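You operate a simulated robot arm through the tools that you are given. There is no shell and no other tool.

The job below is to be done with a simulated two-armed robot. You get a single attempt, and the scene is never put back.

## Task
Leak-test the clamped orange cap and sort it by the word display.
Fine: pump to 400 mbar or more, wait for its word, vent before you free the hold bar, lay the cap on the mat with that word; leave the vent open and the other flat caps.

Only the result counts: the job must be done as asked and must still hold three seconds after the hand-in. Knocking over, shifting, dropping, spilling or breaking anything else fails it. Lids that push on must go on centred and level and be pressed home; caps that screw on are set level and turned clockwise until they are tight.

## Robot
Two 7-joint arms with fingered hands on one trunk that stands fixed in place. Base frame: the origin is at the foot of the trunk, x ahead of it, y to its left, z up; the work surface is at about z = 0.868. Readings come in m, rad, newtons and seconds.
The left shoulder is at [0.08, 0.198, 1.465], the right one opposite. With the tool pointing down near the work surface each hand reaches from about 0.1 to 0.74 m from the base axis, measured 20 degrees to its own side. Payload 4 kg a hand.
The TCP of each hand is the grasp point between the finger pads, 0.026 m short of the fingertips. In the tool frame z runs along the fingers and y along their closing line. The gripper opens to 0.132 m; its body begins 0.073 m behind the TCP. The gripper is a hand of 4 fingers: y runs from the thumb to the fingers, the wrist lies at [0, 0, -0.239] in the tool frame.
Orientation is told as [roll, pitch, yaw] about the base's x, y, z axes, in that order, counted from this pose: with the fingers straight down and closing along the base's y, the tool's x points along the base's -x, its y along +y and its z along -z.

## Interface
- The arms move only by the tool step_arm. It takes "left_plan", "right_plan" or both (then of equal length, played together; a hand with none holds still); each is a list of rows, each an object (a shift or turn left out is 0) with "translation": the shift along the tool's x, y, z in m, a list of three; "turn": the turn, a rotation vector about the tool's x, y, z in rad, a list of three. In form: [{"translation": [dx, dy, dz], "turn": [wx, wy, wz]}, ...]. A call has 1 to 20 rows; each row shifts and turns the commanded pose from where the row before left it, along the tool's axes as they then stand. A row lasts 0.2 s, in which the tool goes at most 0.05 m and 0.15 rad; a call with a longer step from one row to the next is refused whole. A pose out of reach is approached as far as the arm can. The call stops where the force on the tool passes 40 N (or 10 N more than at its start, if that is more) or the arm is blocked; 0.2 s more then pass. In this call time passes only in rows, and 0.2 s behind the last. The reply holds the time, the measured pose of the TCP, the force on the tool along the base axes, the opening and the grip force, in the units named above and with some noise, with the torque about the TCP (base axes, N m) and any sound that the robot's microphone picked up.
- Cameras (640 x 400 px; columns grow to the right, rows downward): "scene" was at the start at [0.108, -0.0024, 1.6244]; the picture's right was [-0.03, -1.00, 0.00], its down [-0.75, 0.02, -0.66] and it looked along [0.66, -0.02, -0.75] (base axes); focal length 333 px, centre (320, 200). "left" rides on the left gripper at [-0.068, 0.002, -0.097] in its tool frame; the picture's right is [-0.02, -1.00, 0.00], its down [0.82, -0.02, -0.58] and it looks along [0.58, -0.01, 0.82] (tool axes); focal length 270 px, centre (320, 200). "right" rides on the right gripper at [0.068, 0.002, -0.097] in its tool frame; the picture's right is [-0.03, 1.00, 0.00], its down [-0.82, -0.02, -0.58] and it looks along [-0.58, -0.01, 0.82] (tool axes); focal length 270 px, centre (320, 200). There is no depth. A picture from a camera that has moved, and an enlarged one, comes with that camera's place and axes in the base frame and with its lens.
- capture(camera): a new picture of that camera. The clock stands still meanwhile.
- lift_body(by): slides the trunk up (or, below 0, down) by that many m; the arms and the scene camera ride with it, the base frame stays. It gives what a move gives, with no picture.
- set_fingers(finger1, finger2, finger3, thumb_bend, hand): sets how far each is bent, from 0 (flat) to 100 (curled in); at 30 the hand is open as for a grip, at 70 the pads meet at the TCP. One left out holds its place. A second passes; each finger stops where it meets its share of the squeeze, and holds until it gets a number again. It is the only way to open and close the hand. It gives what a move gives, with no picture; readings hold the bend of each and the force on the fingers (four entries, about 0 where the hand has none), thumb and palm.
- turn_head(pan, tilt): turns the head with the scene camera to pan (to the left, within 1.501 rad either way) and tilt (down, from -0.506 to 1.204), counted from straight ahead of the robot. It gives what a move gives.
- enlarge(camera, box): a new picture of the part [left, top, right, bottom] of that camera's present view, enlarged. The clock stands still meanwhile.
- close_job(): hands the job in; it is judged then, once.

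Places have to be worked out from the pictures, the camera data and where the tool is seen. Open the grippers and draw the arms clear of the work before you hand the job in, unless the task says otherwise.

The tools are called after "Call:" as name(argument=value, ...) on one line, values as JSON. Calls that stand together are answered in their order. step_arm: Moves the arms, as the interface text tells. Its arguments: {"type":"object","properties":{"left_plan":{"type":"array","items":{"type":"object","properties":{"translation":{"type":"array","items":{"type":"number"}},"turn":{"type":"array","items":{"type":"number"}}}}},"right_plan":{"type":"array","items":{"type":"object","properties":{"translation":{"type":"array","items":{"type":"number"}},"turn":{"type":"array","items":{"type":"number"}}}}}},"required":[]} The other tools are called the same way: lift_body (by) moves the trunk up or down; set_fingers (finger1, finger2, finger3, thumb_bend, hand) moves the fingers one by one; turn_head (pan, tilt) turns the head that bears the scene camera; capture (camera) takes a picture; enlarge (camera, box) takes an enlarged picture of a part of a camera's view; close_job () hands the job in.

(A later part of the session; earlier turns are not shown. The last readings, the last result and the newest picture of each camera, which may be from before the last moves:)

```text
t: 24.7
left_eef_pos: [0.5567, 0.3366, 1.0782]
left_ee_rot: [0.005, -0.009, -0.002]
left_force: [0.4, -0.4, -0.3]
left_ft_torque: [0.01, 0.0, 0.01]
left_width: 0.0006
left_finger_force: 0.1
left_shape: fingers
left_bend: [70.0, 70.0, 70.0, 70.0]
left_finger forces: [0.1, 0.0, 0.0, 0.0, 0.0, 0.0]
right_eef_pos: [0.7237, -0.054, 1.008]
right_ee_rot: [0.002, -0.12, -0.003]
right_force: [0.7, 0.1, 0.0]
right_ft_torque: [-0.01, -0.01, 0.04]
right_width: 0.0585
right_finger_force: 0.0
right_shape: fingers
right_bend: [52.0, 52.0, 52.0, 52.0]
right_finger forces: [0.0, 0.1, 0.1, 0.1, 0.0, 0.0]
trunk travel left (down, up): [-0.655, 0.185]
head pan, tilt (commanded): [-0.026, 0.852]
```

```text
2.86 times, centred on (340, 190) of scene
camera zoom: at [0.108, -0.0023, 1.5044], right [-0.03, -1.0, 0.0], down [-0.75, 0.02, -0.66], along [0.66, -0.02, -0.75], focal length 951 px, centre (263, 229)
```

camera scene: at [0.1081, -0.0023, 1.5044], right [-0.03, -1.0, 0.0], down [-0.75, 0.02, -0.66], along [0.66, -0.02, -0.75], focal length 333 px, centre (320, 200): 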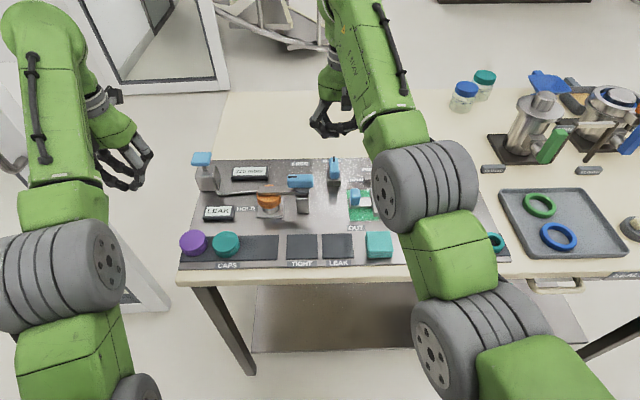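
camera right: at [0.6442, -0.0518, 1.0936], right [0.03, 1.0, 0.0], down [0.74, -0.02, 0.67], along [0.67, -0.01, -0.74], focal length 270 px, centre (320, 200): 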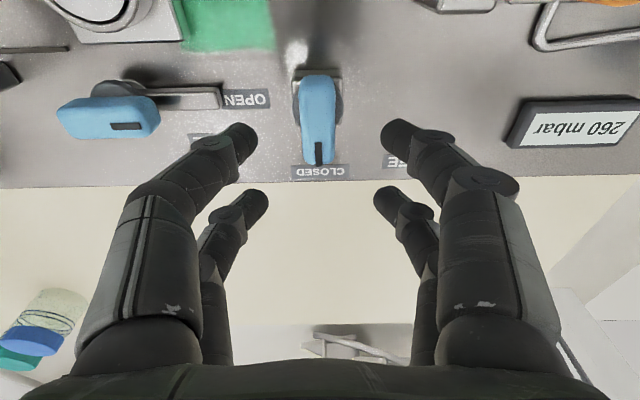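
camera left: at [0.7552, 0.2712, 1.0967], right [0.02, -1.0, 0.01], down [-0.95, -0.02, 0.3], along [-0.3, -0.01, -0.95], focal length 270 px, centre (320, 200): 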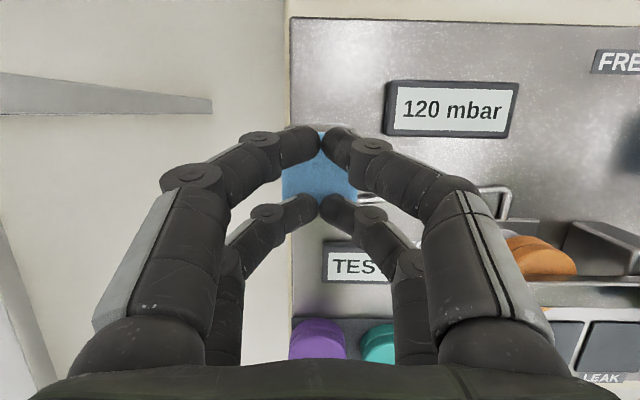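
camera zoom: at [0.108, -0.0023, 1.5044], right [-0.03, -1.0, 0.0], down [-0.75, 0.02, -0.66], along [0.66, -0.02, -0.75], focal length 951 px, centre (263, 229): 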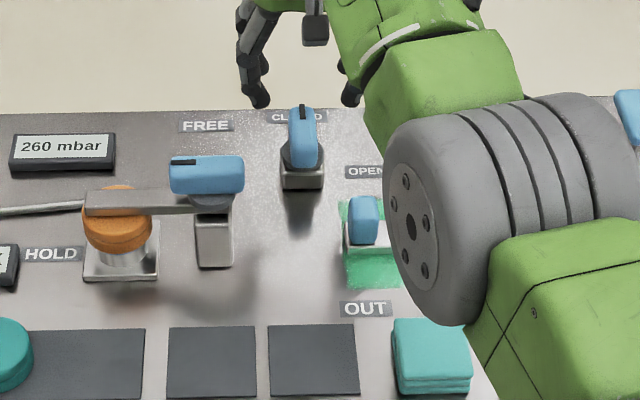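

The fingers straddle the lever evenly, with y matching at about -0.054. I'll lower straight down about 6.8 cm so the pads sit beside the lever.

Call:
step_arm(right_plan=[{"translation": [0.0024, 0, 0.0169]}, {"translation": [0.0024, 0, 0.0169]}, {"translation": [0.0024, 0, 0.0169]}, {"translation": [0.0024, 0, 0.0169]}])

Call:
capture(camera="right")

Call:
enlarge(camera="scene", box=[250, 120, 430, 260])

```text
t: 25.7
left_eef_pos: [0.5565, 0.3363, 1.0778]
left_ee_rot: [0.003, -0.009, 0.0]
left_force: [0.0, -0.7, 0.6]
left_ft_torque: [0.0, -0.01, -0.01]
left_width: 0.0008
left_finger_force: 0.1
left_shape: fingers
left_bend: [70.0, 70.0, 70.0, 70.0]
left_finger forces: [0.0, 0.1, 0.1, 0.0, 0.0, 0.1]
right_eef_pos: [0.7225, -0.0539, 0.9385]
right_ee_rot: [0.001, -0.119, 0.001]
right_force: [0.1, -0.1, -0.2]
right_ft_torque: [0.0, -0.04, 0.03]
right_width: 0.0586
right_finger_force: 0.0
right_shape: fingers
right_bend: [52.0, 52.0, 52.0, 52.0]
right_finger forces: [0.0, 0.0, 0.0, 0.0, 0.0, 0.0]
trunk travel left (down, up): [-0.655, 0.185]
head pan, tilt (commanded): [-0.026, 0.852]
```

```text
taken
camera right: at [0.6423, -0.0521, 1.0251], right [0.03, 1.0, 0.0], down [0.74, -0.02, 0.67], along [0.67, -0.01, -0.74], focal length 270 px, centre (320, 200)
```

right: 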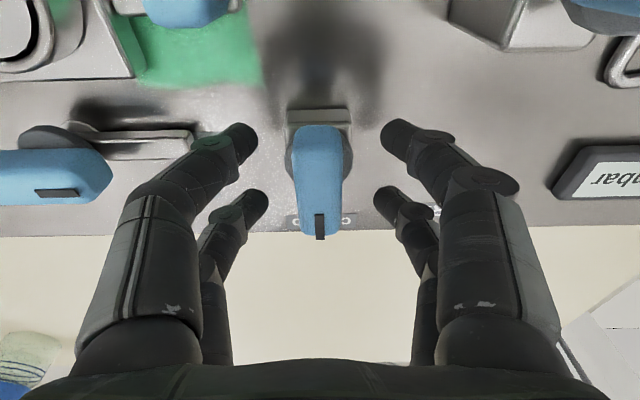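

```text
2.86 times, centred on (340, 190) of scene
camera zoom: at [0.1085, -0.0024, 1.5044], right [-0.03, -1.0, 0.0], down [-0.75, 0.02, -0.66], along [0.66, -0.02, -0.75], focal length 951 px, centre (263, 229)
```

zoom: 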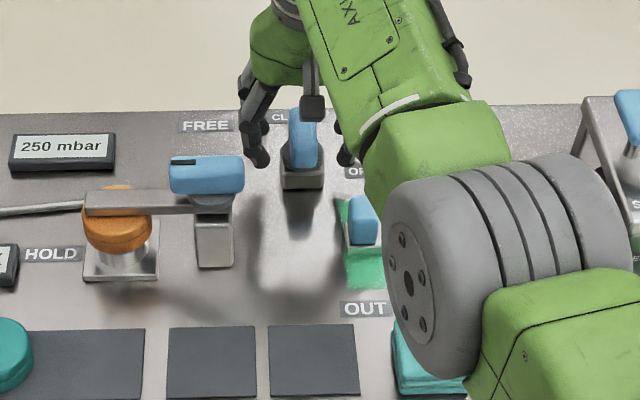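

Both finger pairs stand on either side of the lever within its length. I'll close onto it.

Call:
set_fingers(hand="right", finger1=70, finger2=70, finger3=70, thumb_bend=70)

Call:
capture(camera="right")

```text
t: 26.7
left_eef_pos: [0.5578, 0.3378, 1.077]
left_ee_rot: [0.004, -0.009, -0.001]
left_force: [0.8, 0.5, -0.5]
left_ft_torque: [0.01, -0.01, 0.0]
left_width: 0.001
left_finger_force: 0.1
left_shape: fingers
left_bend: [70.0, 70.0, 70.0, 70.0]
left_finger forces: [0.0, 0.1, 0.0, 0.0, 0.0, 0.0]
right_eef_pos: [0.7223, -0.0544, 0.9386]
right_ee_rot: [0.002, -0.118, 0.001]
right_force: [0.6, -2.6, -1.8]
right_ft_torque: [-0.02, -0.04, 0.01]
right_width: 0.0205
right_finger_force: 10.6
right_shape: fingers
right_bend: [64.0, 64.0, 64.0, 66.0]
right_finger forces: [5.1, 4.5, 4.8, 0.0, 6.9, 0.0]
trunk travel left (down, up): [-0.655, 0.185]
head pan, tilt (commanded): [-0.026, 0.852]
```

```text
taken
camera right: at [0.6422, -0.0527, 1.0249], right [0.03, 1.0, 0.0], down [0.74, -0.02, 0.67], along [0.67, -0.01, -0.74], focal length 270 px, centre (320, 200)
```

right: 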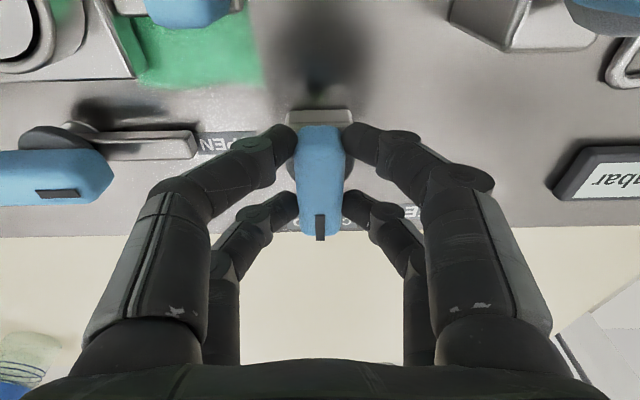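

The lever is gripped at about 10 N, with the TCP nearly over the pivot. I'll twist clockwise about the tool axis, half way first.

Call:
step_arm(right_plan=[{"turn": [0, 0, 0.1]}, {"turn": [0, 0, 0.1]}, {"turn": [0, 0, 0.1]}, {"turn": [0, 0, 0.1]}, {"turn": [0, 0, 0.1]}, {"turn": [0, 0, 0.1]}, {"turn": [0, 0, 0.1]}, {"turn": [0, 0, 0.1]}])

Call:
capture(camera="right")

Call:
enlarge(camera="scene", box=[200, 120, 380, 260])

```text
t: 28.5
left_eef_pos: [0.5577, 0.3385, 1.0768]
left_ee_rot: [0.004, -0.009, -0.002]
left_force: [0.8, 0.4, 1.0]
left_ft_torque: [-0.01, 0.01, 0.01]
left_width: 0.0009
left_finger_force: 0.0
left_shape: fingers
left_bend: [70.0, 70.0, 70.0, 70.0]
left_finger forces: [0.1, 0.0, 0.0, 0.0, 0.0, 0.1]
right_eef_pos: [0.7222, -0.0517, 0.9387]
right_ee_rot: [0.085, -0.085, -0.806]
right_force: [0.9, 4.9, -4.4]
right_ft_torque: [0.0, -0.08, 0.06]
right_width: 0.0201
right_finger_force: 10.6
right_shape: fingers
right_bend: [62.0, 63.0, 66.0, 67.0]
right_finger forces: [6.2, 6.8, 3.8, 0.0, 4.4, 0.1]
trunk travel left (down, up): [-0.655, 0.185]
head pan, tilt (commanded): [-0.026, 0.852]
```

```text
taken
camera right: at [0.6644, -0.002, 1.0275], right [0.73, 0.68, 0.09], down [0.48, -0.6, 0.64], along [0.49, -0.42, -0.76], focal length 270 px, centre (320, 200)
```

right: 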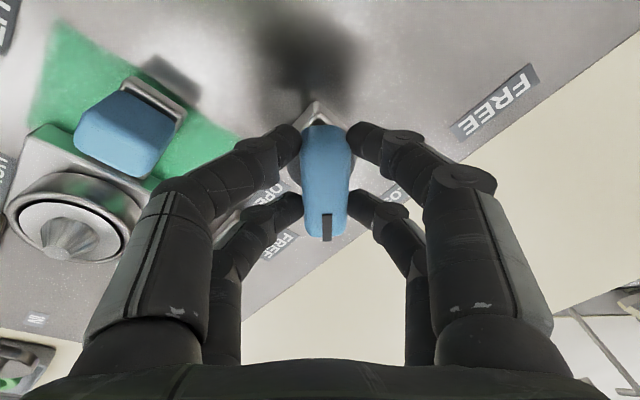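

```text
2.86 times, centred on (290, 190) of scene
camera zoom: at [0.1093, -0.001, 1.5043], right [-0.03, -1.0, 0.0], down [-0.75, 0.02, -0.66], along [0.66, -0.02, -0.75], focal length 951 px, centre (406, 229)
```

zoom: 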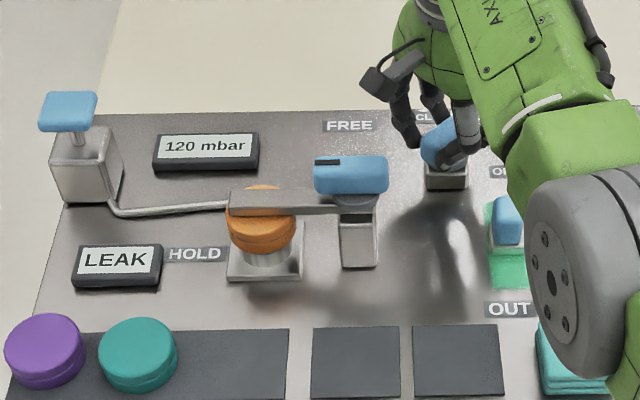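

The lever follows, the pressure is falling (120 mbar), and the word stays LEAK. I'll finish the quarter turn.

Call:
step_arm(right_plan=[{"turn": [0, 0, 0.1]}, {"turn": [0, 0, 0.1]}, {"turn": [0, 0, 0.1]}, {"turn": [0, 0, 0.1]}, {"turn": [0, 0, 0.1]}, {"turn": [0, 0, 0.1]}, {"turn": [0, 0, 0.1]}, {"turn": [0, 0, 0.07]}])

Call:
capture(camera="right")

Call:
enlarge(camera="scene", box=[200, 120, 380, 260])

```text
t: 30.3
left_eef_pos: [0.5582, 0.3407, 1.0767]
left_ee_rot: [0.001, -0.008, 0.0]
left_force: [-0.9, 0.4, 0.0]
left_ft_torque: [-0.01, 0.02, 0.01]
left_width: 0.0009
left_finger_force: 0.1
left_shape: fingers
left_bend: [70.0, 70.0, 70.0, 70.0]
left_finger forces: [0.1, 0.0, 0.0, 0.0, 0.1, 0.0]
right_eef_pos: [0.7236, -0.0513, 0.9399]
right_ee_rot: [0.121, -0.003, -1.571]
right_force: [7.4, 13.1, -1.4]
right_ft_torque: [0.14, -0.1, 0.24]
right_width: 0.0208
right_finger_force: 9.7
right_shape: fingers
right_bend: [61.0, 62.0, 67.0, 68.0]
right_finger forces: [6.5, 7.9, 2.7, 0.1, 3.8, 0.0]
trunk travel left (down, up): [-0.655, 0.185]
head pan, tilt (commanded): [-0.026, 0.852]
```

```text
taken
camera right: at [0.7131, 0.0171, 1.0335], right [0.99, -0.03, 0.12], down [-0.09, -0.82, 0.57], along [0.08, -0.58, -0.81], focal length 270 px, centre (320, 200)
```

right: 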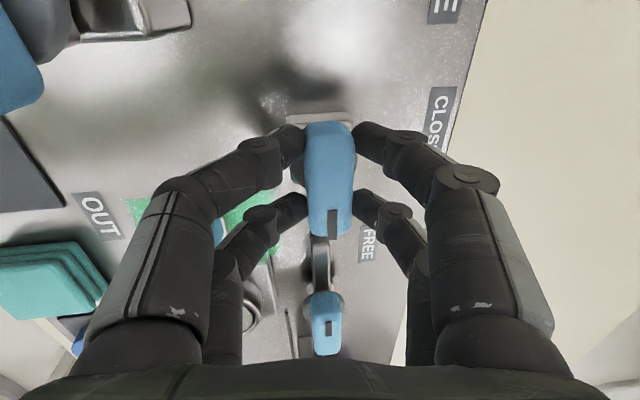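

```text
2.86 times, centred on (290, 190) of scene
camera zoom: at [0.11, 0.0007, 1.5042], right [-0.03, -1.0, 0.0], down [-0.75, 0.02, -0.66], along [0.66, -0.02, -0.75], focal length 951 px, centre (406, 229)
```

zoom: 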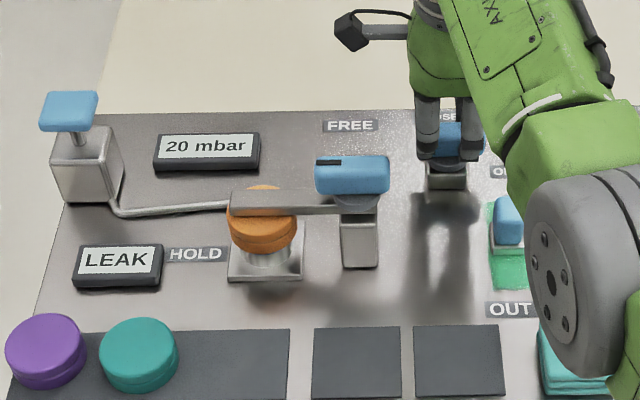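

The gauge shows 20 mbar and falling, and the lever now points to OPEN, within a few degrees. I'll open the fingers to release the side load and check where the lever stays.

Call:
set_fingers(hand="right", finger1=52, finger2=52, finger3=52, thumb_bend=52)

Call:
capture(camera="right")

Call:
enlarge(camera="scene", box=[200, 120, 380, 260])

```text
t: 31.3
left_eef_pos: [0.5558, 0.3364, 1.0777]
left_ee_rot: [0.005, -0.009, -0.001]
left_force: [-0.3, 0.6, 0.2]
left_ft_torque: [-0.03, -0.01, 0.04]
left_width: 0.0008
left_finger_force: 0.1
left_shape: fingers
left_bend: [70.0, 70.0, 70.0, 70.0]
left_finger forces: [0.1, 0.0, 0.0, 0.0, 0.1, 0.0]
right_eef_pos: [0.7208, -0.0543, 0.9383]
right_ee_rot: [0.12, -0.001, -1.572]
right_force: [-0.1, -0.1, 0.0]
right_ft_torque: [-0.01, -0.03, -0.01]
right_width: 0.0584
right_finger_force: 0.1
right_shape: fingers
right_bend: [52.0, 52.0, 52.0, 52.0]
right_finger forces: [0.0, 0.1, 0.0, 0.0, 0.1, 0.0]
trunk travel left (down, up): [-0.655, 0.185]
head pan, tilt (commanded): [-0.026, 0.852]
```

```text
taken
camera right: at [0.7113, 0.0139, 1.0341], right [0.99, -0.03, 0.12], down [-0.09, -0.82, 0.57], along [0.08, -0.58, -0.81], focal length 270 px, centre (320, 200)
```

right: 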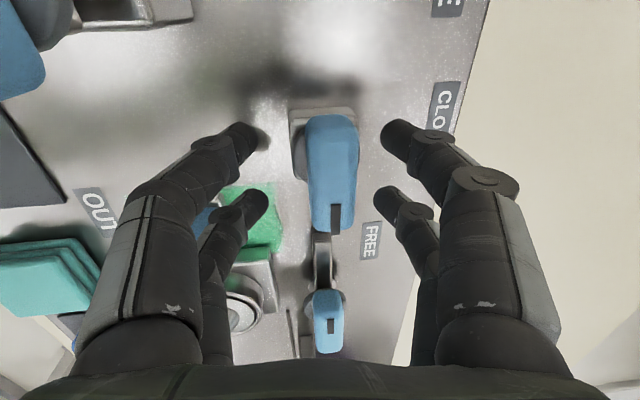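

```text
2.86 times, centred on (290, 190) of scene
camera zoom: at [0.1077, -0.0032, 1.5044], right [-0.03, -1.0, 0.0], down [-0.75, 0.02, -0.66], along [0.66, -0.02, -0.75], focal length 951 px, centre (406, 229)
```

zoom: 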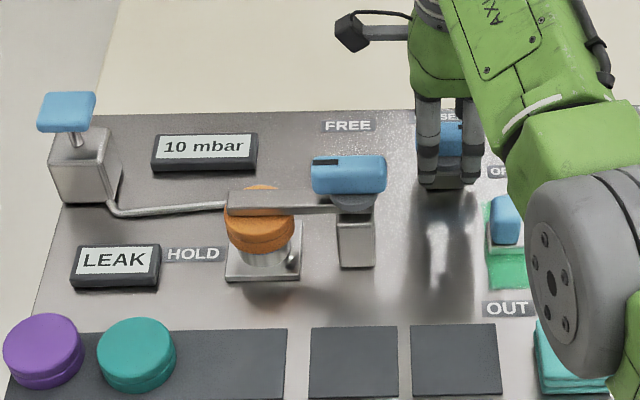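

The pressure is 10 mbar and the lever stays aligned with its box, toward OPEN. I'll raise the right hand straight up and verify the vent from above.

Call:
step_arm(right_plan=[{"translation": [0, 0.0036, -0.0298]}, {"translation": [0, 0.0036, -0.0298]}, {"translation": [0, 0.0036, -0.0298]}, {"translation": [0, 0.0036, -0.0298]}])

Call:
capture(camera="right")

Call:
enlarge(camera="scene", box=[200, 120, 380, 260])

```text
t: 32.3
left_eef_pos: [0.5567, 0.3373, 1.0774]
left_ee_rot: [0.004, -0.01, 0.002]
left_force: [-0.1, -0.4, 0.2]
left_ft_torque: [0.01, 0.0, 0.02]
left_width: 0.0009
left_finger_force: 0.0
left_shape: fingers
left_bend: [70.0, 70.0, 70.0, 70.0]
left_finger forces: [0.0, 0.1, 0.0, 0.0, 0.0, 0.0]
right_eef_pos: [0.7203, -0.0527, 1.0594]
right_ee_rot: [0.122, 0.002, -1.571]
right_force: [0.0, 0.1, 0.0]
right_ft_torque: [0.01, -0.04, 0.03]
right_width: 0.0584
right_finger_force: 0.1
right_shape: fingers
right_bend: [52.0, 52.0, 52.0, 52.0]
right_finger forces: [0.1, 0.0, 0.0, 0.0, 0.1, 0.0]
trunk travel left (down, up): [-0.655, 0.185]
head pan, tilt (commanded): [-0.026, 0.852]
```

```text
taken
camera right: at [0.7104, 0.0153, 1.1543], right [0.99, -0.02, 0.12], down [-0.09, -0.82, 0.57], along [0.08, -0.58, -0.81], focal length 270 px, centre (320, 200)
```

right: 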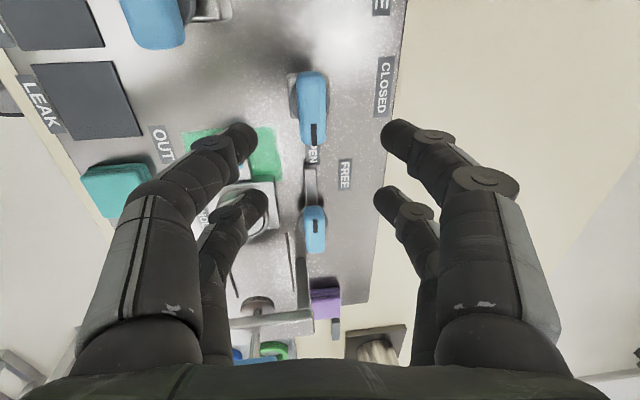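

```text
2.86 times, centred on (290, 190) of scene
camera zoom: at [0.1074, -0.0021, 1.5044], right [-0.03, -1.0, 0.0], down [-0.75, 0.02, -0.66], along [0.66, -0.02, -0.75], focal length 951 px, centre (406, 229)
```

zoom: 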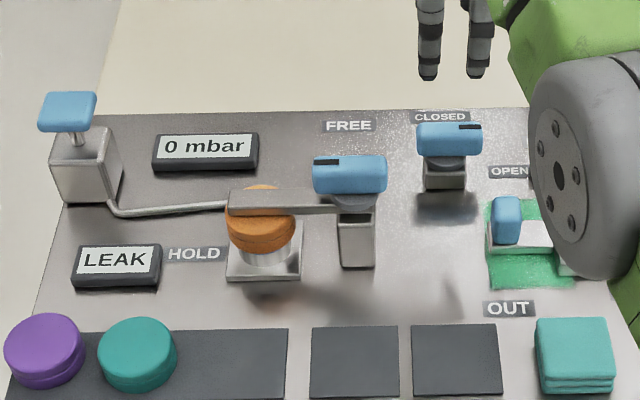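

The gauge reads 0 mbar, the vent lever points to OPEN, and the word is LEAK. I'll now draw the right hand back to its own side, and turn the left hand 90° counter-clockwise so it can grip the hold lever and swing it clockwise to FREE.

Call:
step_arm(right_plan=[{"translation": [-0.0333, -0.0181, -0.0173]}, {"translation": [-0.0333, -0.0181, -0.0173]}, {"translation": [-0.0333, -0.0181, -0.0173]}, {"translation": [-0.0333, -0.0181, -0.0173]}, {"translation": [-0.0333, -0.0181, -0.0173]}, {"translation": [-0.0333, -0.0181, -0.0173]}, {"turn": [0, 0, -0.15]}, {"turn": [0, 0, -0.15]}, {"turn": [0, 0, -0.15]}, {"turn": [0, 0, -0.15]}, {"turn": [0, 0, -0.15]}], left_plan=[{"turn": [0, 0, -0.15]}, {"turn": [0, 0, -0.15]}, {"turn": [0, 0, -0.15]}, {"turn": [0, 0, -0.15]}, {"turn": [0, 0, -0.15]}, {"turn": [0, 0, -0.15]}, {"turn": [0, 0, -0.15]}, {"turn": [0, 0, -0.15]}, {"turn": [0, 0, -0.15]}, {"turn": [0, 0, -0.15]}, {"turn": [0, 0, -0.07]}])

Call:
set_fingers(hand="left", finger1=52, finger2=52, finger3=52, thumb_bend=52)

Call:
capture(camera="scene")

Call:
capture(camera="left")

```text
t: 34.7
left_eef_pos: [0.6015, 0.5495, 0.873]
left_ee_rot: [-0.007, 0.0, 1.518]
left_force: [-0.5, 0.2, -0.2]
left_ft_torque: [-0.03, -0.01, 0.03]
left_width: 0.001
left_finger_force: 0.0
left_shape: fingers
left_bend: [70.0, 70.0, 70.0, 70.0]
left_finger forces: [0.1, 0.0, 0.0, 0.0, 0.0, 0.0]
left hand out of reach, approached as far as the arm can: row 3, 4, 5, 6, 7, 8, 9, 10, 11
right_eef_pos: [0.604, -0.2542, 1.145]
right_ee_rot: [0.09, -0.084, -0.822]
right_force: [0.4, 0.1, 0.6]
right_ft_torque: [0.03, 0.0, -0.02]
right_width: 0.0587
right_finger_force: 0.1
right_shape: fingers
right_bend: [52.0, 52.0, 52.0, 52.0]
right_finger forces: [0.0, 0.1, 0.0, 0.0, 0.0, 0.0]
right hand out of reach, approached as far as the arm can: row 6
trunk travel left (down, up): [-0.655, 0.185]
head pan, tilt (commanded): [-0.026, 0.852]
```

```text
t: 35.7
left_eef_pos: [0.6016, 0.5501, 0.8735]
left_ee_rot: [-0.008, 0.001, 1.517]
left_force: [-0.2, -0.4, -0.2]
left_ft_torque: [-0.01, -0.02, -0.01]
left_width: 0.0584
left_finger_force: 0.1
left_shape: fingers
left_bend: [52.0, 52.0, 52.0, 52.0]
left_finger forces: [0.1, 0.1, 0.0, 0.0, 0.0, 0.1]
right_eef_pos: [0.6037, -0.2549, 1.1457]
right_ee_rot: [0.088, -0.083, -0.824]
right_force: [0.4, 0.5, -0.4]
right_ft_torque: [-0.02, -0.01, 0.0]
right_width: 0.0587
right_finger_force: 0.0
right_shape: fingers
right_bend: [52.0, 52.0, 52.0, 52.0]
right_finger forces: [0.1, 0.0, 0.1, 0.0, 0.0, 0.0]
trunk travel left (down, up): [-0.655, 0.185]
head pan, tilt (commanded): [-0.026, 0.852]
```

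```text
taken
camera scene: at [0.1082, -0.002, 1.5044], right [-0.03, -1.0, 0.0], down [-0.75, 0.02, -0.66], along [0.66, -0.02, -0.75], focal length 333 px, centre (320, 200)
```

scene: 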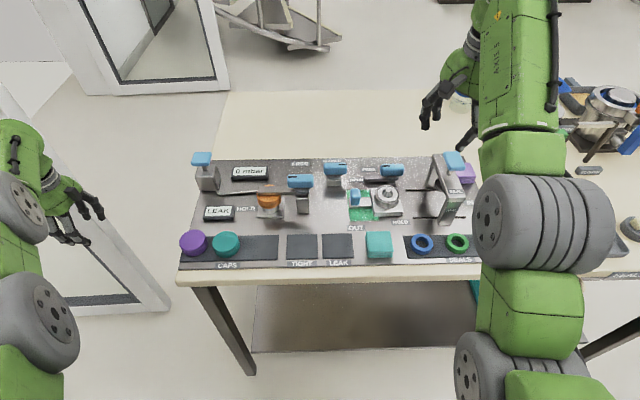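

```text
taken
camera left: at [0.6011, 0.618, 0.97], right [1.0, -0.03, 0.01], down [-0.03, -0.81, 0.58], along [-0.01, -0.58, -0.81], focal length 270 px, centre (320, 200)
```

left: 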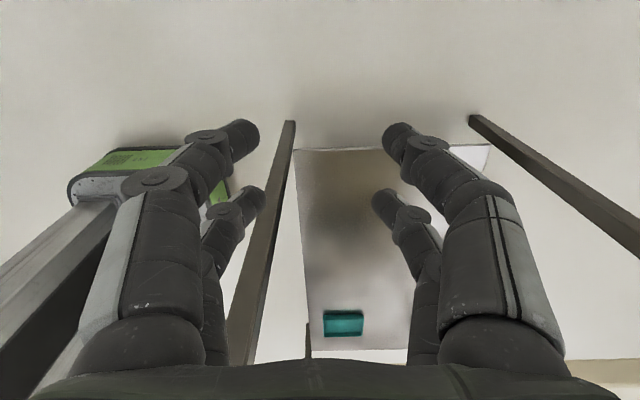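

Turning at that wide spot was out of reach, so the left arm swung out to (0.60, 0.55, 0.87), clear of the table with nothing touched. I'll undo the turn step by step, starting with two rows to see how it behaves.

Call:
step_arm(left_plan=[{"turn": [0, 0, 0.07]}, {"turn": [0, 0, 0.1]}])

```text
t: 36.3
left_eef_pos: [0.5996, 0.5501, 0.8737]
left_ee_rot: [-0.007, 0.001, 1.346]
left_force: [0.3, -1.3, -0.7]
left_ft_torque: [-0.01, -0.02, 0.0]
left_width: 0.0586
left_finger_force: 0.1
left_shape: fingers
left_bend: [52.0, 52.0, 52.0, 52.0]
left_finger forces: [0.0, 0.0, 0.1, 0.1, 0.0, 0.0]
right_eef_pos: [0.6047, -0.254, 1.1448]
right_ee_rot: [0.089, -0.084, -0.824]
right_force: [-0.5, 0.2, 1.0]
right_ft_torque: [-0.01, 0.0, -0.03]
right_width: 0.0586
right_finger_force: 0.0
right_shape: fingers
right_bend: [52.0, 52.0, 52.0, 52.0]
right_finger forces: [0.0, 0.0, 0.0, 0.0, 0.0, 0.1]
trunk travel left (down, up): [-0.655, 0.185]
head pan, tilt (commanded): [-0.026, 0.852]
```

The command now continues from where the arm stands. I'll raise the left hand clear above table height first, unwinding the turn as I go.

Call:
step_arm(left_plan=[{"translation": [0, 0, -0.03], "turn": [0, 0, 0.1]}, {"translation": [0, 0, -0.03], "turn": [0, 0, 0.1]}, {"translation": [0, 0, -0.03], "turn": [0, 0, 0.1]}])

Call:
capture(camera="scene")

```text
t: 37.1
left_eef_pos: [0.5999, 0.5497, 0.9638]
left_ee_rot: [-0.009, -0.002, 1.047]
left_force: [-0.5, 0.3, -0.4]
left_ft_torque: [-0.03, 0.02, 0.0]
left_width: 0.0586
left_finger_force: 0.1
left_shape: fingers
left_bend: [52.0, 52.0, 52.0, 52.0]
left_finger forces: [0.1, 0.0, 0.0, 0.0, 0.0, 0.0]
right_eef_pos: [0.6034, -0.254, 1.1437]
right_ee_rot: [0.091, -0.084, -0.824]
right_force: [0.4, 0.0, -0.3]
right_ft_torque: [-0.01, -0.03, 0.03]
right_width: 0.0587
right_finger_force: 0.1
right_shape: fingers
right_bend: [52.0, 52.0, 52.0, 52.0]
right_finger forces: [0.1, 0.0, 0.1, 0.0, 0.1, 0.1]
trunk travel left (down, up): [-0.655, 0.185]
head pan, tilt (commanded): [-0.026, 0.852]
```

```text
taken
camera scene: at [0.1078, -0.0026, 1.5044], right [-0.03, -1.0, 0.0], down [-0.75, 0.02, -0.66], along [0.66, -0.02, -0.75], focal length 333 px, centre (320, 200)
```

scene: 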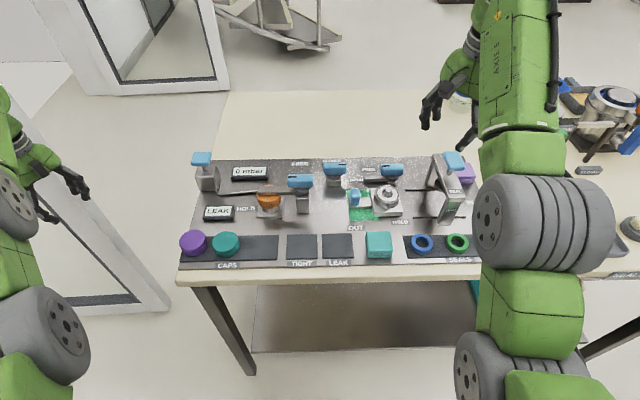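

It moves as commanded now. I'll continue raising and unwinding.

Call:
step_arm(left_plan=[{"translation": [0.01, 0, -0.03], "turn": [0, 0, 0.12]}, {"translation": [0.01, 0, -0.03], "turn": [0, 0, 0.12]}, {"translation": [0.01, 0, -0.03], "turn": [0, 0, 0.12]}, {"translation": [0.01, 0, -0.03], "turn": [0, 0, 0.12]}])

```text
t: 38.1
left_eef_pos: [0.5729, 0.5201, 1.0835]
left_ee_rot: [-0.004, -0.002, 0.565]
left_force: [-0.6, 0.1, -0.2]
left_ft_torque: [0.02, -0.01, 0.0]
left_width: 0.0585
left_finger_force: 0.1
left_shape: fingers
left_bend: [52.0, 52.0, 52.0, 52.0]
left_finger forces: [0.0, 0.0, 0.0, 0.0, 0.0, 0.1]
right_eef_pos: [0.6029, -0.2555, 1.1432]
right_ee_rot: [0.09, -0.084, -0.824]
right_force: [0.3, 0.1, -0.1]
right_ft_torque: [-0.02, 0.01, -0.01]
right_width: 0.0589
right_finger_force: 0.0
right_shape: fingers
right_bend: [52.0, 52.0, 52.0, 52.0]
right_finger forces: [0.0, 0.1, 0.0, 0.0, 0.1, 0.0]
trunk travel left (down, up): [-0.655, 0.185]
head pan, tilt (commanded): [-0.026, 0.852]
```

The left hand is back above the table level. I'll bring it inward over the panel, well above everything.

Call:
step_arm(left_plan=[{"translation": [0.023, -0.0387, -0.0025]}, {"translation": [0.023, -0.0387, -0.0025]}, {"translation": [0.023, -0.0387, -0.0025]}, {"translation": [0.023, -0.0387, -0.0025]}, {"translation": [0.023, -0.0387, -0.0025]}, {"translation": [0.023, -0.0387, -0.0025]}, {"translation": [0.023, -0.0387, -0.0025]}, {"translation": [0.023, -0.0387, -0.0025]}])

Call:
capture(camera="left")

Call:
capture(camera="scene")

```text
t: 39.9
left_eef_pos: [0.6346, 0.2162, 1.0158]
left_ee_rot: [-0.007, -0.008, 0.562]
left_force: [0.4, -0.6, 0.5]
left_ft_torque: [-0.03, 0.03, 0.01]
left_width: 0.0587
left_finger_force: 0.1
left_shape: fingers
left_bend: [52.0, 52.0, 52.0, 52.0]
left_finger forces: [0.1, 0.1, 0.0, 0.0, 0.1, 0.0]
left hand out of reach, approached as far as the arm can: row 4, 5, 6, 7, 8
right_eef_pos: [0.6049, -0.2555, 1.1432]
right_ee_rot: [0.088, -0.082, -0.825]
right_force: [0.7, 0.3, -0.6]
right_ft_torque: [0.01, 0.02, 0.01]
right_width: 0.0589
right_finger_force: 0.1
right_shape: fingers
right_bend: [52.0, 52.0, 52.0, 52.0]
right_finger forces: [0.1, 0.0, 0.0, 0.0, 0.0, 0.0]
trunk travel left (down, up): [-0.655, 0.185]
head pan, tilt (commanded): [-0.026, 0.852]
```

```text
taken
camera left: at [0.6904, 0.2547, 1.113], right [0.55, -0.83, 0.01], down [-0.69, -0.45, 0.57], along [-0.47, -0.32, -0.82], focal length 270 px, centre (320, 200)
```

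left: 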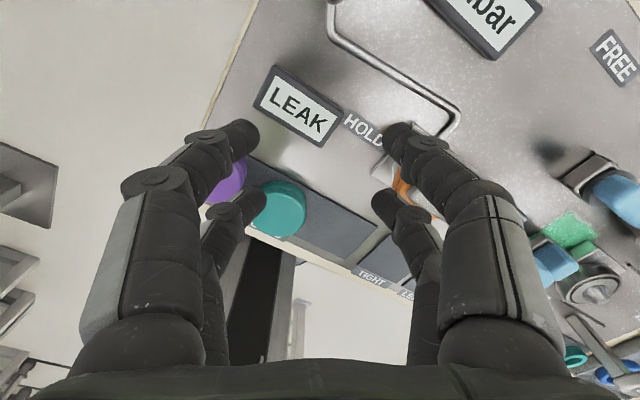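

```text
taken
camera scene: at [0.109, -0.0037, 1.5043], right [-0.03, -1.0, 0.0], down [-0.75, 0.02, -0.66], along [0.66, -0.02, -0.75], focal length 333 px, centre (320, 200)
```

scene: 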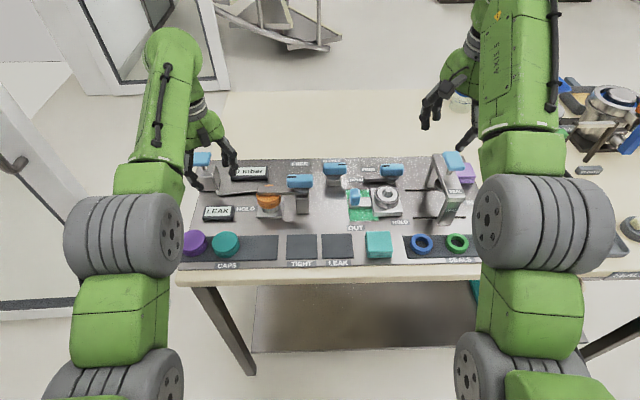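

Positive yaw is against a limit for the left wrist, since its hand is mounted the other way round. I'll unwind it to 0 while rising a little, and later use clockwise (negative) yaw instead.

Call:
step_arm(left_plan=[{"turn": [0, 0, 0.14]}, {"turn": [0, 0, 0.14]}, {"translation": [0, 0, -0.02], "turn": [0, 0, 0.14]}, {"translation": [0, 0, -0.02], "turn": [0, 0, 0.14]}])

```text
t: 40.9
left_eef_pos: [0.6351, 0.2184, 1.0556]
left_ee_rot: [0.001, -0.005, 0.005]
left_force: [-0.3, 0.0, -0.6]
left_ft_torque: [0.02, 0.01, 0.0]
left_width: 0.0588
left_finger_force: 0.0
left_shape: fingers
left_bend: [52.0, 52.0, 52.0, 52.0]
left_finger forces: [0.0, 0.1, 0.0, 0.0, 0.0, 0.1]
right_eef_pos: [0.603, -0.2549, 1.144]
right_ee_rot: [0.09, -0.083, -0.825]
right_force: [0.2, 0.6, -0.6]
right_ft_torque: [0.0, 0.05, -0.01]
right_width: 0.0587
right_finger_force: 0.1
right_shape: fingers
right_bend: [52.0, 52.0, 52.0, 52.0]
right_finger forces: [0.0, 0.0, 0.0, 0.0, 0.0, 0.1]
trunk travel left (down, up): [-0.655, 0.185]
head pan, tilt (commanded): [-0.026, 0.852]
```

The left hand is level at yaw 0. I'll move it over toward the cap at a safe height and test a small clockwise yaw.

Call:
step_arm(left_plan=[{"translation": [0, -0.0367, -0.0133]}, {"translation": [0, -0.0367, -0.0133]}, {"translation": [0, -0.0367, -0.0133]}, {"turn": [0, 0, 0.12]}, {"turn": [0, 0, 0.12]}, {"turn": [0, 0, 0.12]}])

```text
t: 42.3
left_eef_pos: [0.6361, 0.1079, 1.0958]
left_ee_rot: [0.0, -0.006, -0.356]
left_force: [0.7, 0.2, 0.3]
left_ft_torque: [-0.02, -0.01, 0.02]
left_width: 0.0587
left_finger_force: 0.0
left_shape: fingers
left_bend: [52.0, 52.0, 52.0, 52.0]
left_finger forces: [0.0, 0.0, 0.0, 0.0, 0.0, 0.0]
right_eef_pos: [0.6036, -0.2553, 1.1436]
right_ee_rot: [0.09, -0.085, -0.822]
right_force: [-0.7, -0.1, -0.1]
right_ft_torque: [-0.01, 0.03, 0.0]
right_width: 0.0586
right_finger_force: 0.0
right_shape: fingers
right_bend: [52.0, 52.0, 52.0, 52.0]
right_finger forces: [0.0, 0.0, 0.0, 0.0, 0.0, 0.0]
trunk travel left (down, up): [-0.655, 0.185]
head pan, tilt (commanded): [-0.026, 0.852]
```

Clockwise yaw works. I'll continue to a quarter turn.

Call:
step_arm(left_plan=[{"turn": [0, 0, 0.15]}, {"turn": [0, 0, 0.15]}, {"turn": [0, 0, 0.15]}, {"turn": [0, 0, 0.15]}, {"turn": [0, 0, 0.15]}, {"turn": [0, 0, 0.15]}, {"turn": [0, 0, 0.15]}, {"turn": [0, 0, 0.15]}, {"turn": [0, 0, 0.012]}])

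Call:
capture(camera="left")

Call:
capture(camera="scene")

```text
t: 44.3
left_eef_pos: [0.6369, 0.1078, 1.0959]
left_ee_rot: [0.006, -0.003, -1.566]
left_force: [-0.6, 0.0, 0.9]
left_ft_torque: [0.02, 0.04, 0.0]
left_width: 0.0586
left_finger_force: 0.0
left_shape: fingers
left_bend: [52.0, 52.0, 52.0, 52.0]
left_finger forces: [0.0, 0.0, 0.1, 0.0, 0.0, 0.0]
right_eef_pos: [0.6038, -0.2549, 1.1435]
right_ee_rot: [0.089, -0.085, -0.825]
right_force: [-0.2, -0.3, -0.2]
right_ft_torque: [0.01, 0.0, 0.03]
right_width: 0.0588
right_finger_force: 0.1
right_shape: fingers
right_bend: [52.0, 52.0, 52.0, 52.0]
right_finger forces: [0.1, 0.1, 0.0, 0.1, 0.0, 0.0]
trunk travel left (down, up): [-0.655, 0.185]
head pan, tilt (commanded): [-0.026, 0.852]
```

```text
taken
camera left: at [0.6361, 0.0393, 1.1931], right [-1.0, -0.03, -0.01], down [-0.03, 0.82, 0.58], along [-0.01, 0.58, -0.82], focal length 270 px, centre (320, 200)
```

left: 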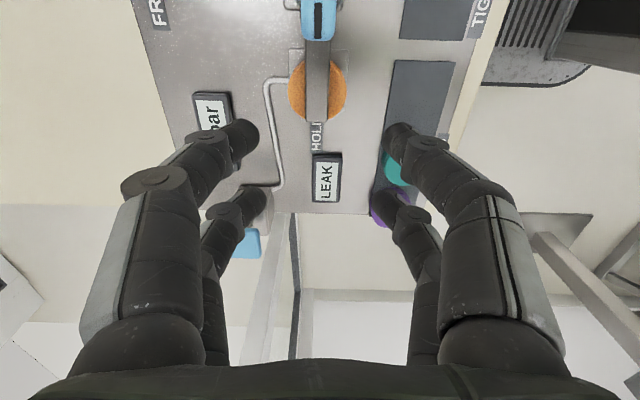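

```text
taken
camera scene: at [0.1081, -0.0024, 1.5044], right [-0.03, -1.0, 0.0], down [-0.75, 0.02, -0.66], along [0.66, -0.02, -0.75], focal length 333 px, centre (320, 200)
```

scene: 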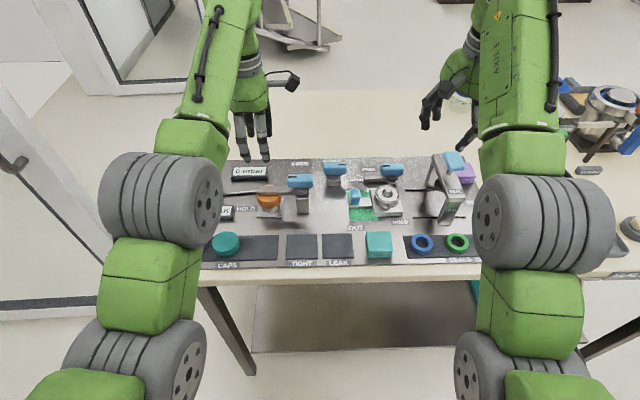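

A quarter turn clockwise works, and this view confirms the cap centre at about (0.640, 0.104), 5.9 cm wide, with the bar along y. I'll move above the hold lever at about (0.64, 0.026) and look before testing the next quarter turn.

Call:
step_arm(left_plan=[{"translation": [-0.04, 0.0015, 0.01]}, {"translation": [-0.04, 0.0015, 0.01]}])

Call:
capture(camera="left")

Call:
enlarge(camera="scene", box=[220, 130, 360, 240])

```text
t: 44.9
left_eef_pos: [0.6393, 0.0255, 1.0754]
left_ee_rot: [0.006, -0.002, -1.565]
left_force: [-0.2, 0.1, 0.1]
left_ft_torque: [0.03, 0.02, -0.02]
left_width: 0.0586
left_finger_force: 0.0
left_shape: fingers
left_bend: [52.0, 52.0, 52.0, 52.0]
left_finger forces: [0.0, 0.1, 0.1, 0.0, 0.0, 0.0]
right_eef_pos: [0.6043, -0.2565, 1.1443]
right_ee_rot: [0.091, -0.082, -0.824]
right_force: [-0.1, 0.2, 0.6]
right_ft_torque: [0.04, -0.01, -0.01]
right_width: 0.0588
right_finger_force: 0.0
right_shape: fingers
right_bend: [52.0, 52.0, 52.0, 52.0]
right_finger forces: [0.0, 0.1, 0.0, 0.0, 0.0, 0.0]
trunk travel left (down, up): [-0.655, 0.185]
head pan, tilt (commanded): [-0.026, 0.852]
```

```text
taken
camera left: at [0.6395, -0.043, 1.1727], right [-1.0, -0.03, -0.01], down [-0.03, 0.82, 0.58], along [-0.01, 0.58, -0.82], focal length 270 px, centre (320, 200)
```

left: 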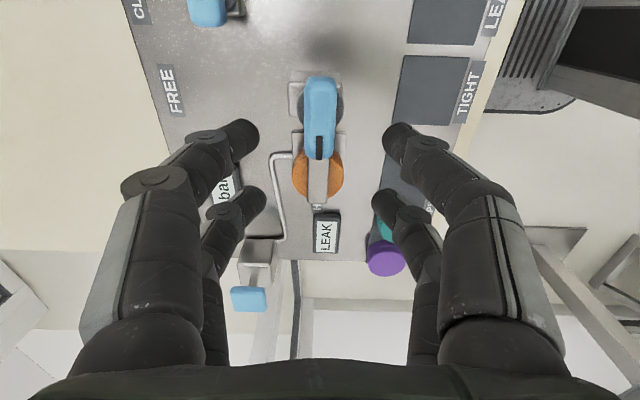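

```text
3.64 times, centred on (290, 185) of scene
camera zoom: at [0.1084, -0.0049, 1.5043], right [-0.03, -1.0, 0.0], down [-0.75, 0.02, -0.66], along [0.66, -0.02, -0.75], focal length 1210 px, centre (429, 254)
```

zoom: 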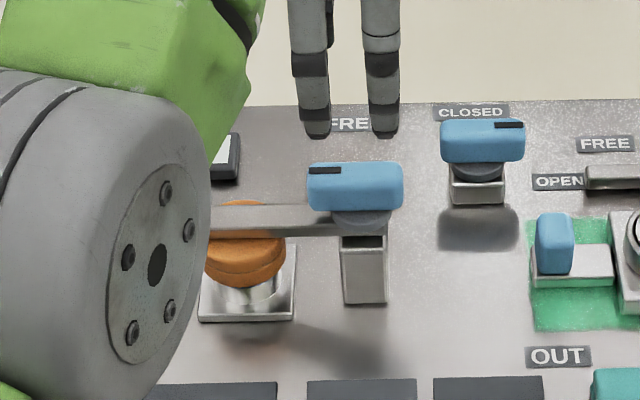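

The lever top is at about z = 0.967, centred near (0.640, 0.026), and the fingers straddle it. Before gripping, I'll test the second quarter turn up here in free air, in small pieces.

Call:
step_arm(left_plan=[{"turn": [0, 0, 0.13]}, {"turn": [0, 0, 0.13]}, {"turn": [0, 0, 0.13]}, {"turn": [0, 0, 0.13]}])

Call:
step_arm(left_plan=[{"turn": [0, 0, 0.13]}, {"turn": [0, 0, 0.13]}, {"turn": [0, 0, 0.13]}, {"turn": [0, 0, 0.13]}])

Call:
step_arm(left_plan=[{"turn": [0, 0, 0.13]}, {"turn": [0, 0, 0.13]}, {"turn": [0, 0, 0.13]}, {"turn": [0, 0, 0.13]}, {"turn": [0, 0, 0.03]}])

```text
t: 45.9
left_eef_pos: [0.6391, 0.0285, 1.0754]
left_ee_rot: [0.008, 0.0, -2.088]
left_force: [1.6, 0.0, 0.1]
left_ft_torque: [-0.05, -0.02, 0.0]
left_width: 0.0585
left_finger_force: 0.0
left_shape: fingers
left_bend: [52.0, 52.0, 52.0, 52.0]
left_finger forces: [0.1, 0.1, 0.1, 0.1, 0.1, 0.0]
right_eef_pos: [0.6039, -0.2543, 1.1441]
right_ee_rot: [0.089, -0.084, -0.824]
right_force: [0.4, 0.0, 0.0]
right_ft_torque: [0.04, 0.02, 0.0]
right_width: 0.0587
right_finger_force: 0.0
right_shape: fingers
right_bend: [52.0, 52.0, 52.0, 52.0]
right_finger forces: [0.0, 0.0, 0.0, 0.0, 0.0, 0.0]
trunk travel left (down, up): [-0.655, 0.185]
head pan, tilt (commanded): [-0.026, 0.852]
```

```text
t: 46.9
left_eef_pos: [0.6403, 0.0265, 1.0774]
left_ee_rot: [0.005, 0.003, -2.607]
left_force: [-0.2, 0.6, 0.3]
left_ft_torque: [-0.02, -0.01, 0.0]
left_width: 0.0586
left_finger_force: 0.1
left_shape: fingers
left_bend: [52.0, 52.0, 52.0, 52.0]
left_finger forces: [0.1, 0.1, 0.1, 0.1, 0.0, 0.0]
right_eef_pos: [0.604, -0.2555, 1.1446]
right_ee_rot: [0.09, -0.084, -0.823]
right_force: [0.0, -0.6, 0.1]
right_ft_torque: [-0.01, 0.01, 0.02]
right_width: 0.0588
right_finger_force: 0.0
right_shape: fingers
right_bend: [52.0, 52.0, 52.0, 52.0]
right_finger forces: [0.1, 0.1, 0.0, 0.0, 0.0, 0.0]
trunk travel left (down, up): [-0.655, 0.185]
head pan, tilt (commanded): [-0.026, 0.852]
```

```text
t: 48.1
left_eef_pos: [0.6397, 0.0278, 1.0761]
left_ee_rot: [0.002, 0.007, 3.124]
left_force: [0.1, 0.4, 0.0]
left_ft_torque: [0.0, -0.03, 0.03]
left_width: 0.0588
left_finger_force: 0.1
left_shape: fingers
left_bend: [52.0, 52.0, 52.0, 52.0]
left_finger forces: [0.0, 0.0, 0.0, 0.0, 0.1, 0.0]
right_eef_pos: [0.6045, -0.2549, 1.1446]
right_ee_rot: [0.089, -0.085, -0.825]
right_force: [-0.3, -0.1, 0.3]
right_ft_torque: [0.0, 0.01, -0.03]
right_width: 0.0588
right_finger_force: 0.2
right_shape: fingers
right_bend: [52.0, 52.0, 52.0, 52.0]
right_finger forces: [0.0, 0.0, 0.0, 0.0, 0.0, 0.0]
trunk travel left (down, up): [-0.655, 0.185]
head pan, tilt (commanded): [-0.026, 0.852]
```

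The full range works with no drift. I'll take a forward-looking picture here for a cross-check, then turn back to the quarter-turn orientation.

Call:
capture(camera="left")

Call:
step_arm(left_plan=[{"turn": [0, 0, -0.14]}, {"turn": [0, 0, -0.145]}, {"turn": [0, 0, -0.145]}, {"turn": [0, 0, -0.145]}, {"turn": [0, 0, -0.145]}, {"turn": [0, 0, -0.145]}, {"turn": [0, 0, -0.145]}, {"turn": [0, 0, -0.145]}, {"turn": [0, 0, -0.145]}, {"turn": [0, 0, -0.145]}, {"turn": [0, 0, -0.145]}])

Call:
capture(camera="left")

```text
taken
camera left: at [0.5694, 0.0269, 1.1727], right [-0.01, 1.0, 0.0], down [0.81, 0.01, 0.58], along [0.58, 0.0, -0.81], focal length 270 px, centre (320, 200)
```

left: 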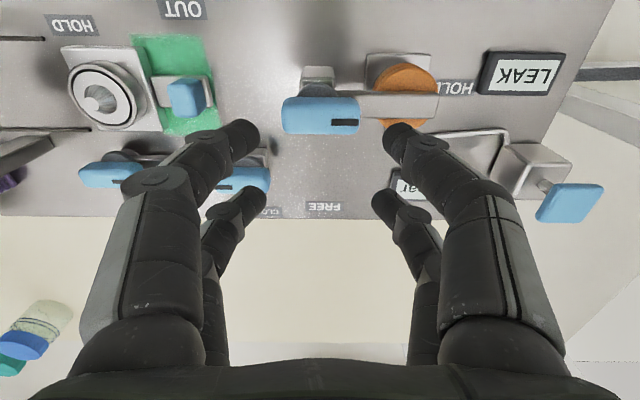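

```text
t: 50.5
left_eef_pos: [0.6395, 0.0277, 1.0761]
left_ee_rot: [0.007, -0.001, -1.561]
left_force: [0.3, 0.2, -0.1]
left_ft_torque: [-0.01, 0.01, -0.01]
left_width: 0.0586
left_finger_force: 0.0
left_shape: fingers
left_bend: [52.0, 52.0, 52.0, 52.0]
left_finger forces: [0.0, 0.0, 0.0, 0.1, 0.0, 0.0]
right_eef_pos: [0.6034, -0.2542, 1.1443]
right_ee_rot: [0.089, -0.085, -0.826]
right_force: [0.7, -0.8, -0.2]
right_ft_torque: [0.0, 0.0, 0.0]
right_width: 0.0587
right_finger_force: 0.0
right_shape: fingers
right_bend: [52.0, 52.0, 52.0, 52.0]
right_finger forces: [0.1, 0.1, 0.1, 0.0, 0.1, 0.0]
trunk travel left (down, up): [-0.655, 0.185]
head pan, tilt (commanded): [-0.026, 0.852]
```

```text
taken
camera left: at [0.6401, -0.0409, 1.1734], right [-1.0, -0.03, -0.01], down [-0.03, 0.82, 0.58], along [-0.01, 0.58, -0.82], focal length 270 px, centre (320, 200)
```

left: 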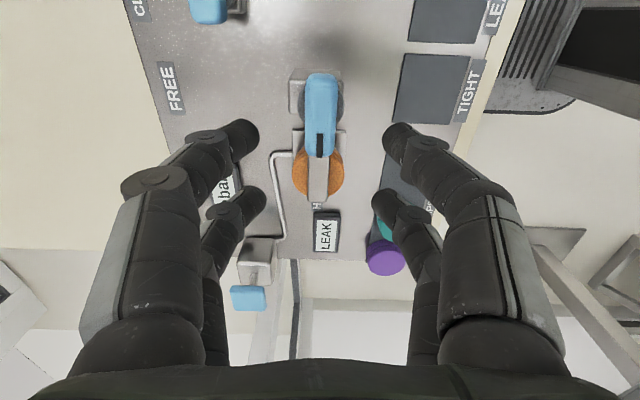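

Both views put the lever at about (0.639, 0.028), with the pivot near y = 0.0255. I'll lower straight down so the pads straddle the lever.

Call:
step_arm(left_plan=[{"translation": [-0.0012, 0, 0.03]}, {"translation": [0, 0, 0.03]}, {"translation": [0, 0, 0.03]}, {"translation": [0, 0, 0.015]}])

Call:
capture(camera="left")

Call:
enlarge(camera="scene", box=[220, 130, 360, 240])

```text
t: 51.5
left_eef_pos: [0.6409, 0.0259, 0.9713]
left_ee_rot: [0.005, -0.003, -1.564]
left_force: [-0.7, 0.2, 0.5]
left_ft_torque: [0.0, 0.0, 0.02]
left_width: 0.0588
left_finger_force: 0.1
left_shape: fingers
left_bend: [52.0, 52.0, 52.0, 52.0]
left_finger forces: [0.1, 0.1, 0.0, 0.0, 0.0, 0.1]
right_eef_pos: [0.6036, -0.2538, 1.1452]
right_ee_rot: [0.09, -0.083, -0.823]
right_force: [0.0, 0.3, -1.1]
right_ft_torque: [0.01, 0.0, 0.01]
right_width: 0.0587
right_finger_force: 0.1
right_shape: fingers
right_bend: [52.0, 52.0, 52.0, 52.0]
right_finger forces: [0.0, 0.1, 0.0, 0.0, 0.0, 0.0]
trunk travel left (down, up): [-0.655, 0.185]
head pan, tilt (commanded): [-0.026, 0.852]
```

```text
taken
camera left: at [0.6409, -0.0422, 1.0679], right [-1.0, -0.03, -0.01], down [-0.03, 0.82, 0.58], along [-0.01, 0.57, -0.82], focal length 270 px, centre (320, 200)
```

left: 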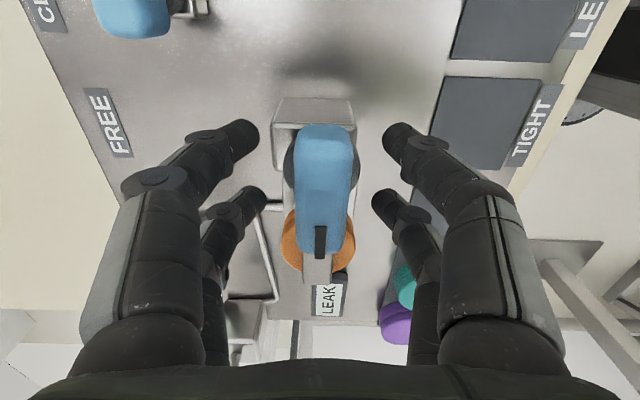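

```text
3.64 times, centred on (290, 185) of scene
camera zoom: at [0.1083, -0.0025, 1.5044], right [-0.03, -1.0, 0.0], down [-0.75, 0.02, -0.66], along [0.66, -0.02, -0.75], focal length 1210 px, centre (429, 254)
```

zoom: 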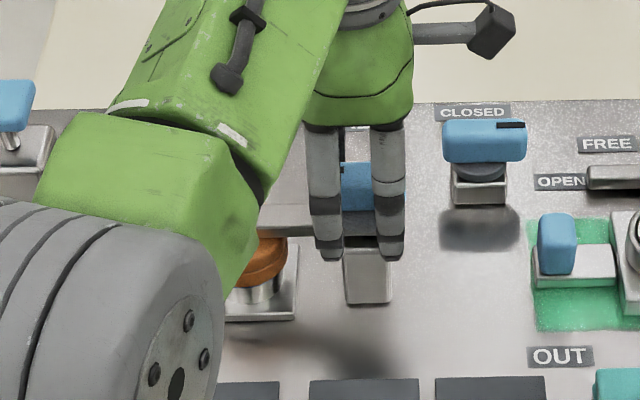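

The lever lies between both finger pairs. I'll close on it.

Call:
set_fingers(hand="left", finger1=70, finger2=70, finger3=70, thumb_bend=70)

Call:
capture(camera="left")

```text
t: 52.5
left_eef_pos: [0.641, 0.0271, 0.9704]
left_ee_rot: [0.005, -0.003, -1.564]
left_force: [-4.3, -1.3, -4.2]
left_ft_torque: [-0.02, 0.04, -0.05]
left_width: 0.0224
left_finger_force: 10.0
left_shape: fingers
left_bend: [63.0, 64.0, 64.0, 66.0]
left_finger forces: [4.3, 4.4, 4.8, 0.1, 7.1, 0.0]
right_eef_pos: [0.6029, -0.2538, 1.144]
right_ee_rot: [0.091, -0.082, -0.824]
right_force: [0.0, 0.2, 0.8]
right_ft_torque: [-0.01, 0.01, 0.01]
right_width: 0.0588
right_finger_force: 0.1
right_shape: fingers
right_bend: [52.0, 52.0, 52.0, 52.0]
right_finger forces: [0.0, 0.0, 0.1, 0.0, 0.1, 0.1]
trunk travel left (down, up): [-0.655, 0.185]
head pan, tilt (commanded): [-0.026, 0.852]
```

```text
taken
camera left: at [0.6405, -0.0425, 1.0678], right [-1.0, -0.03, -0.01], down [-0.03, 0.82, 0.58], along [-0.01, 0.58, -0.82], focal length 270 px, centre (320, 200)
```

left: 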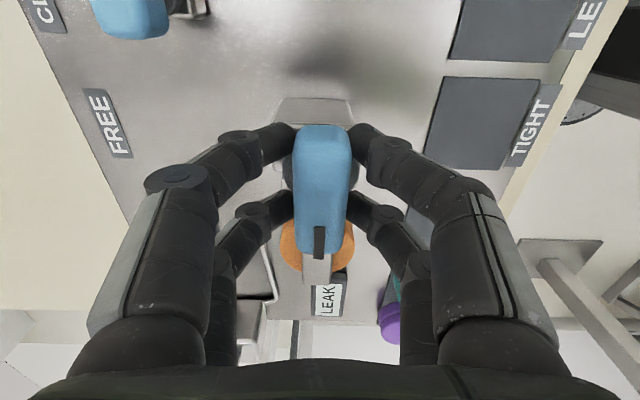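

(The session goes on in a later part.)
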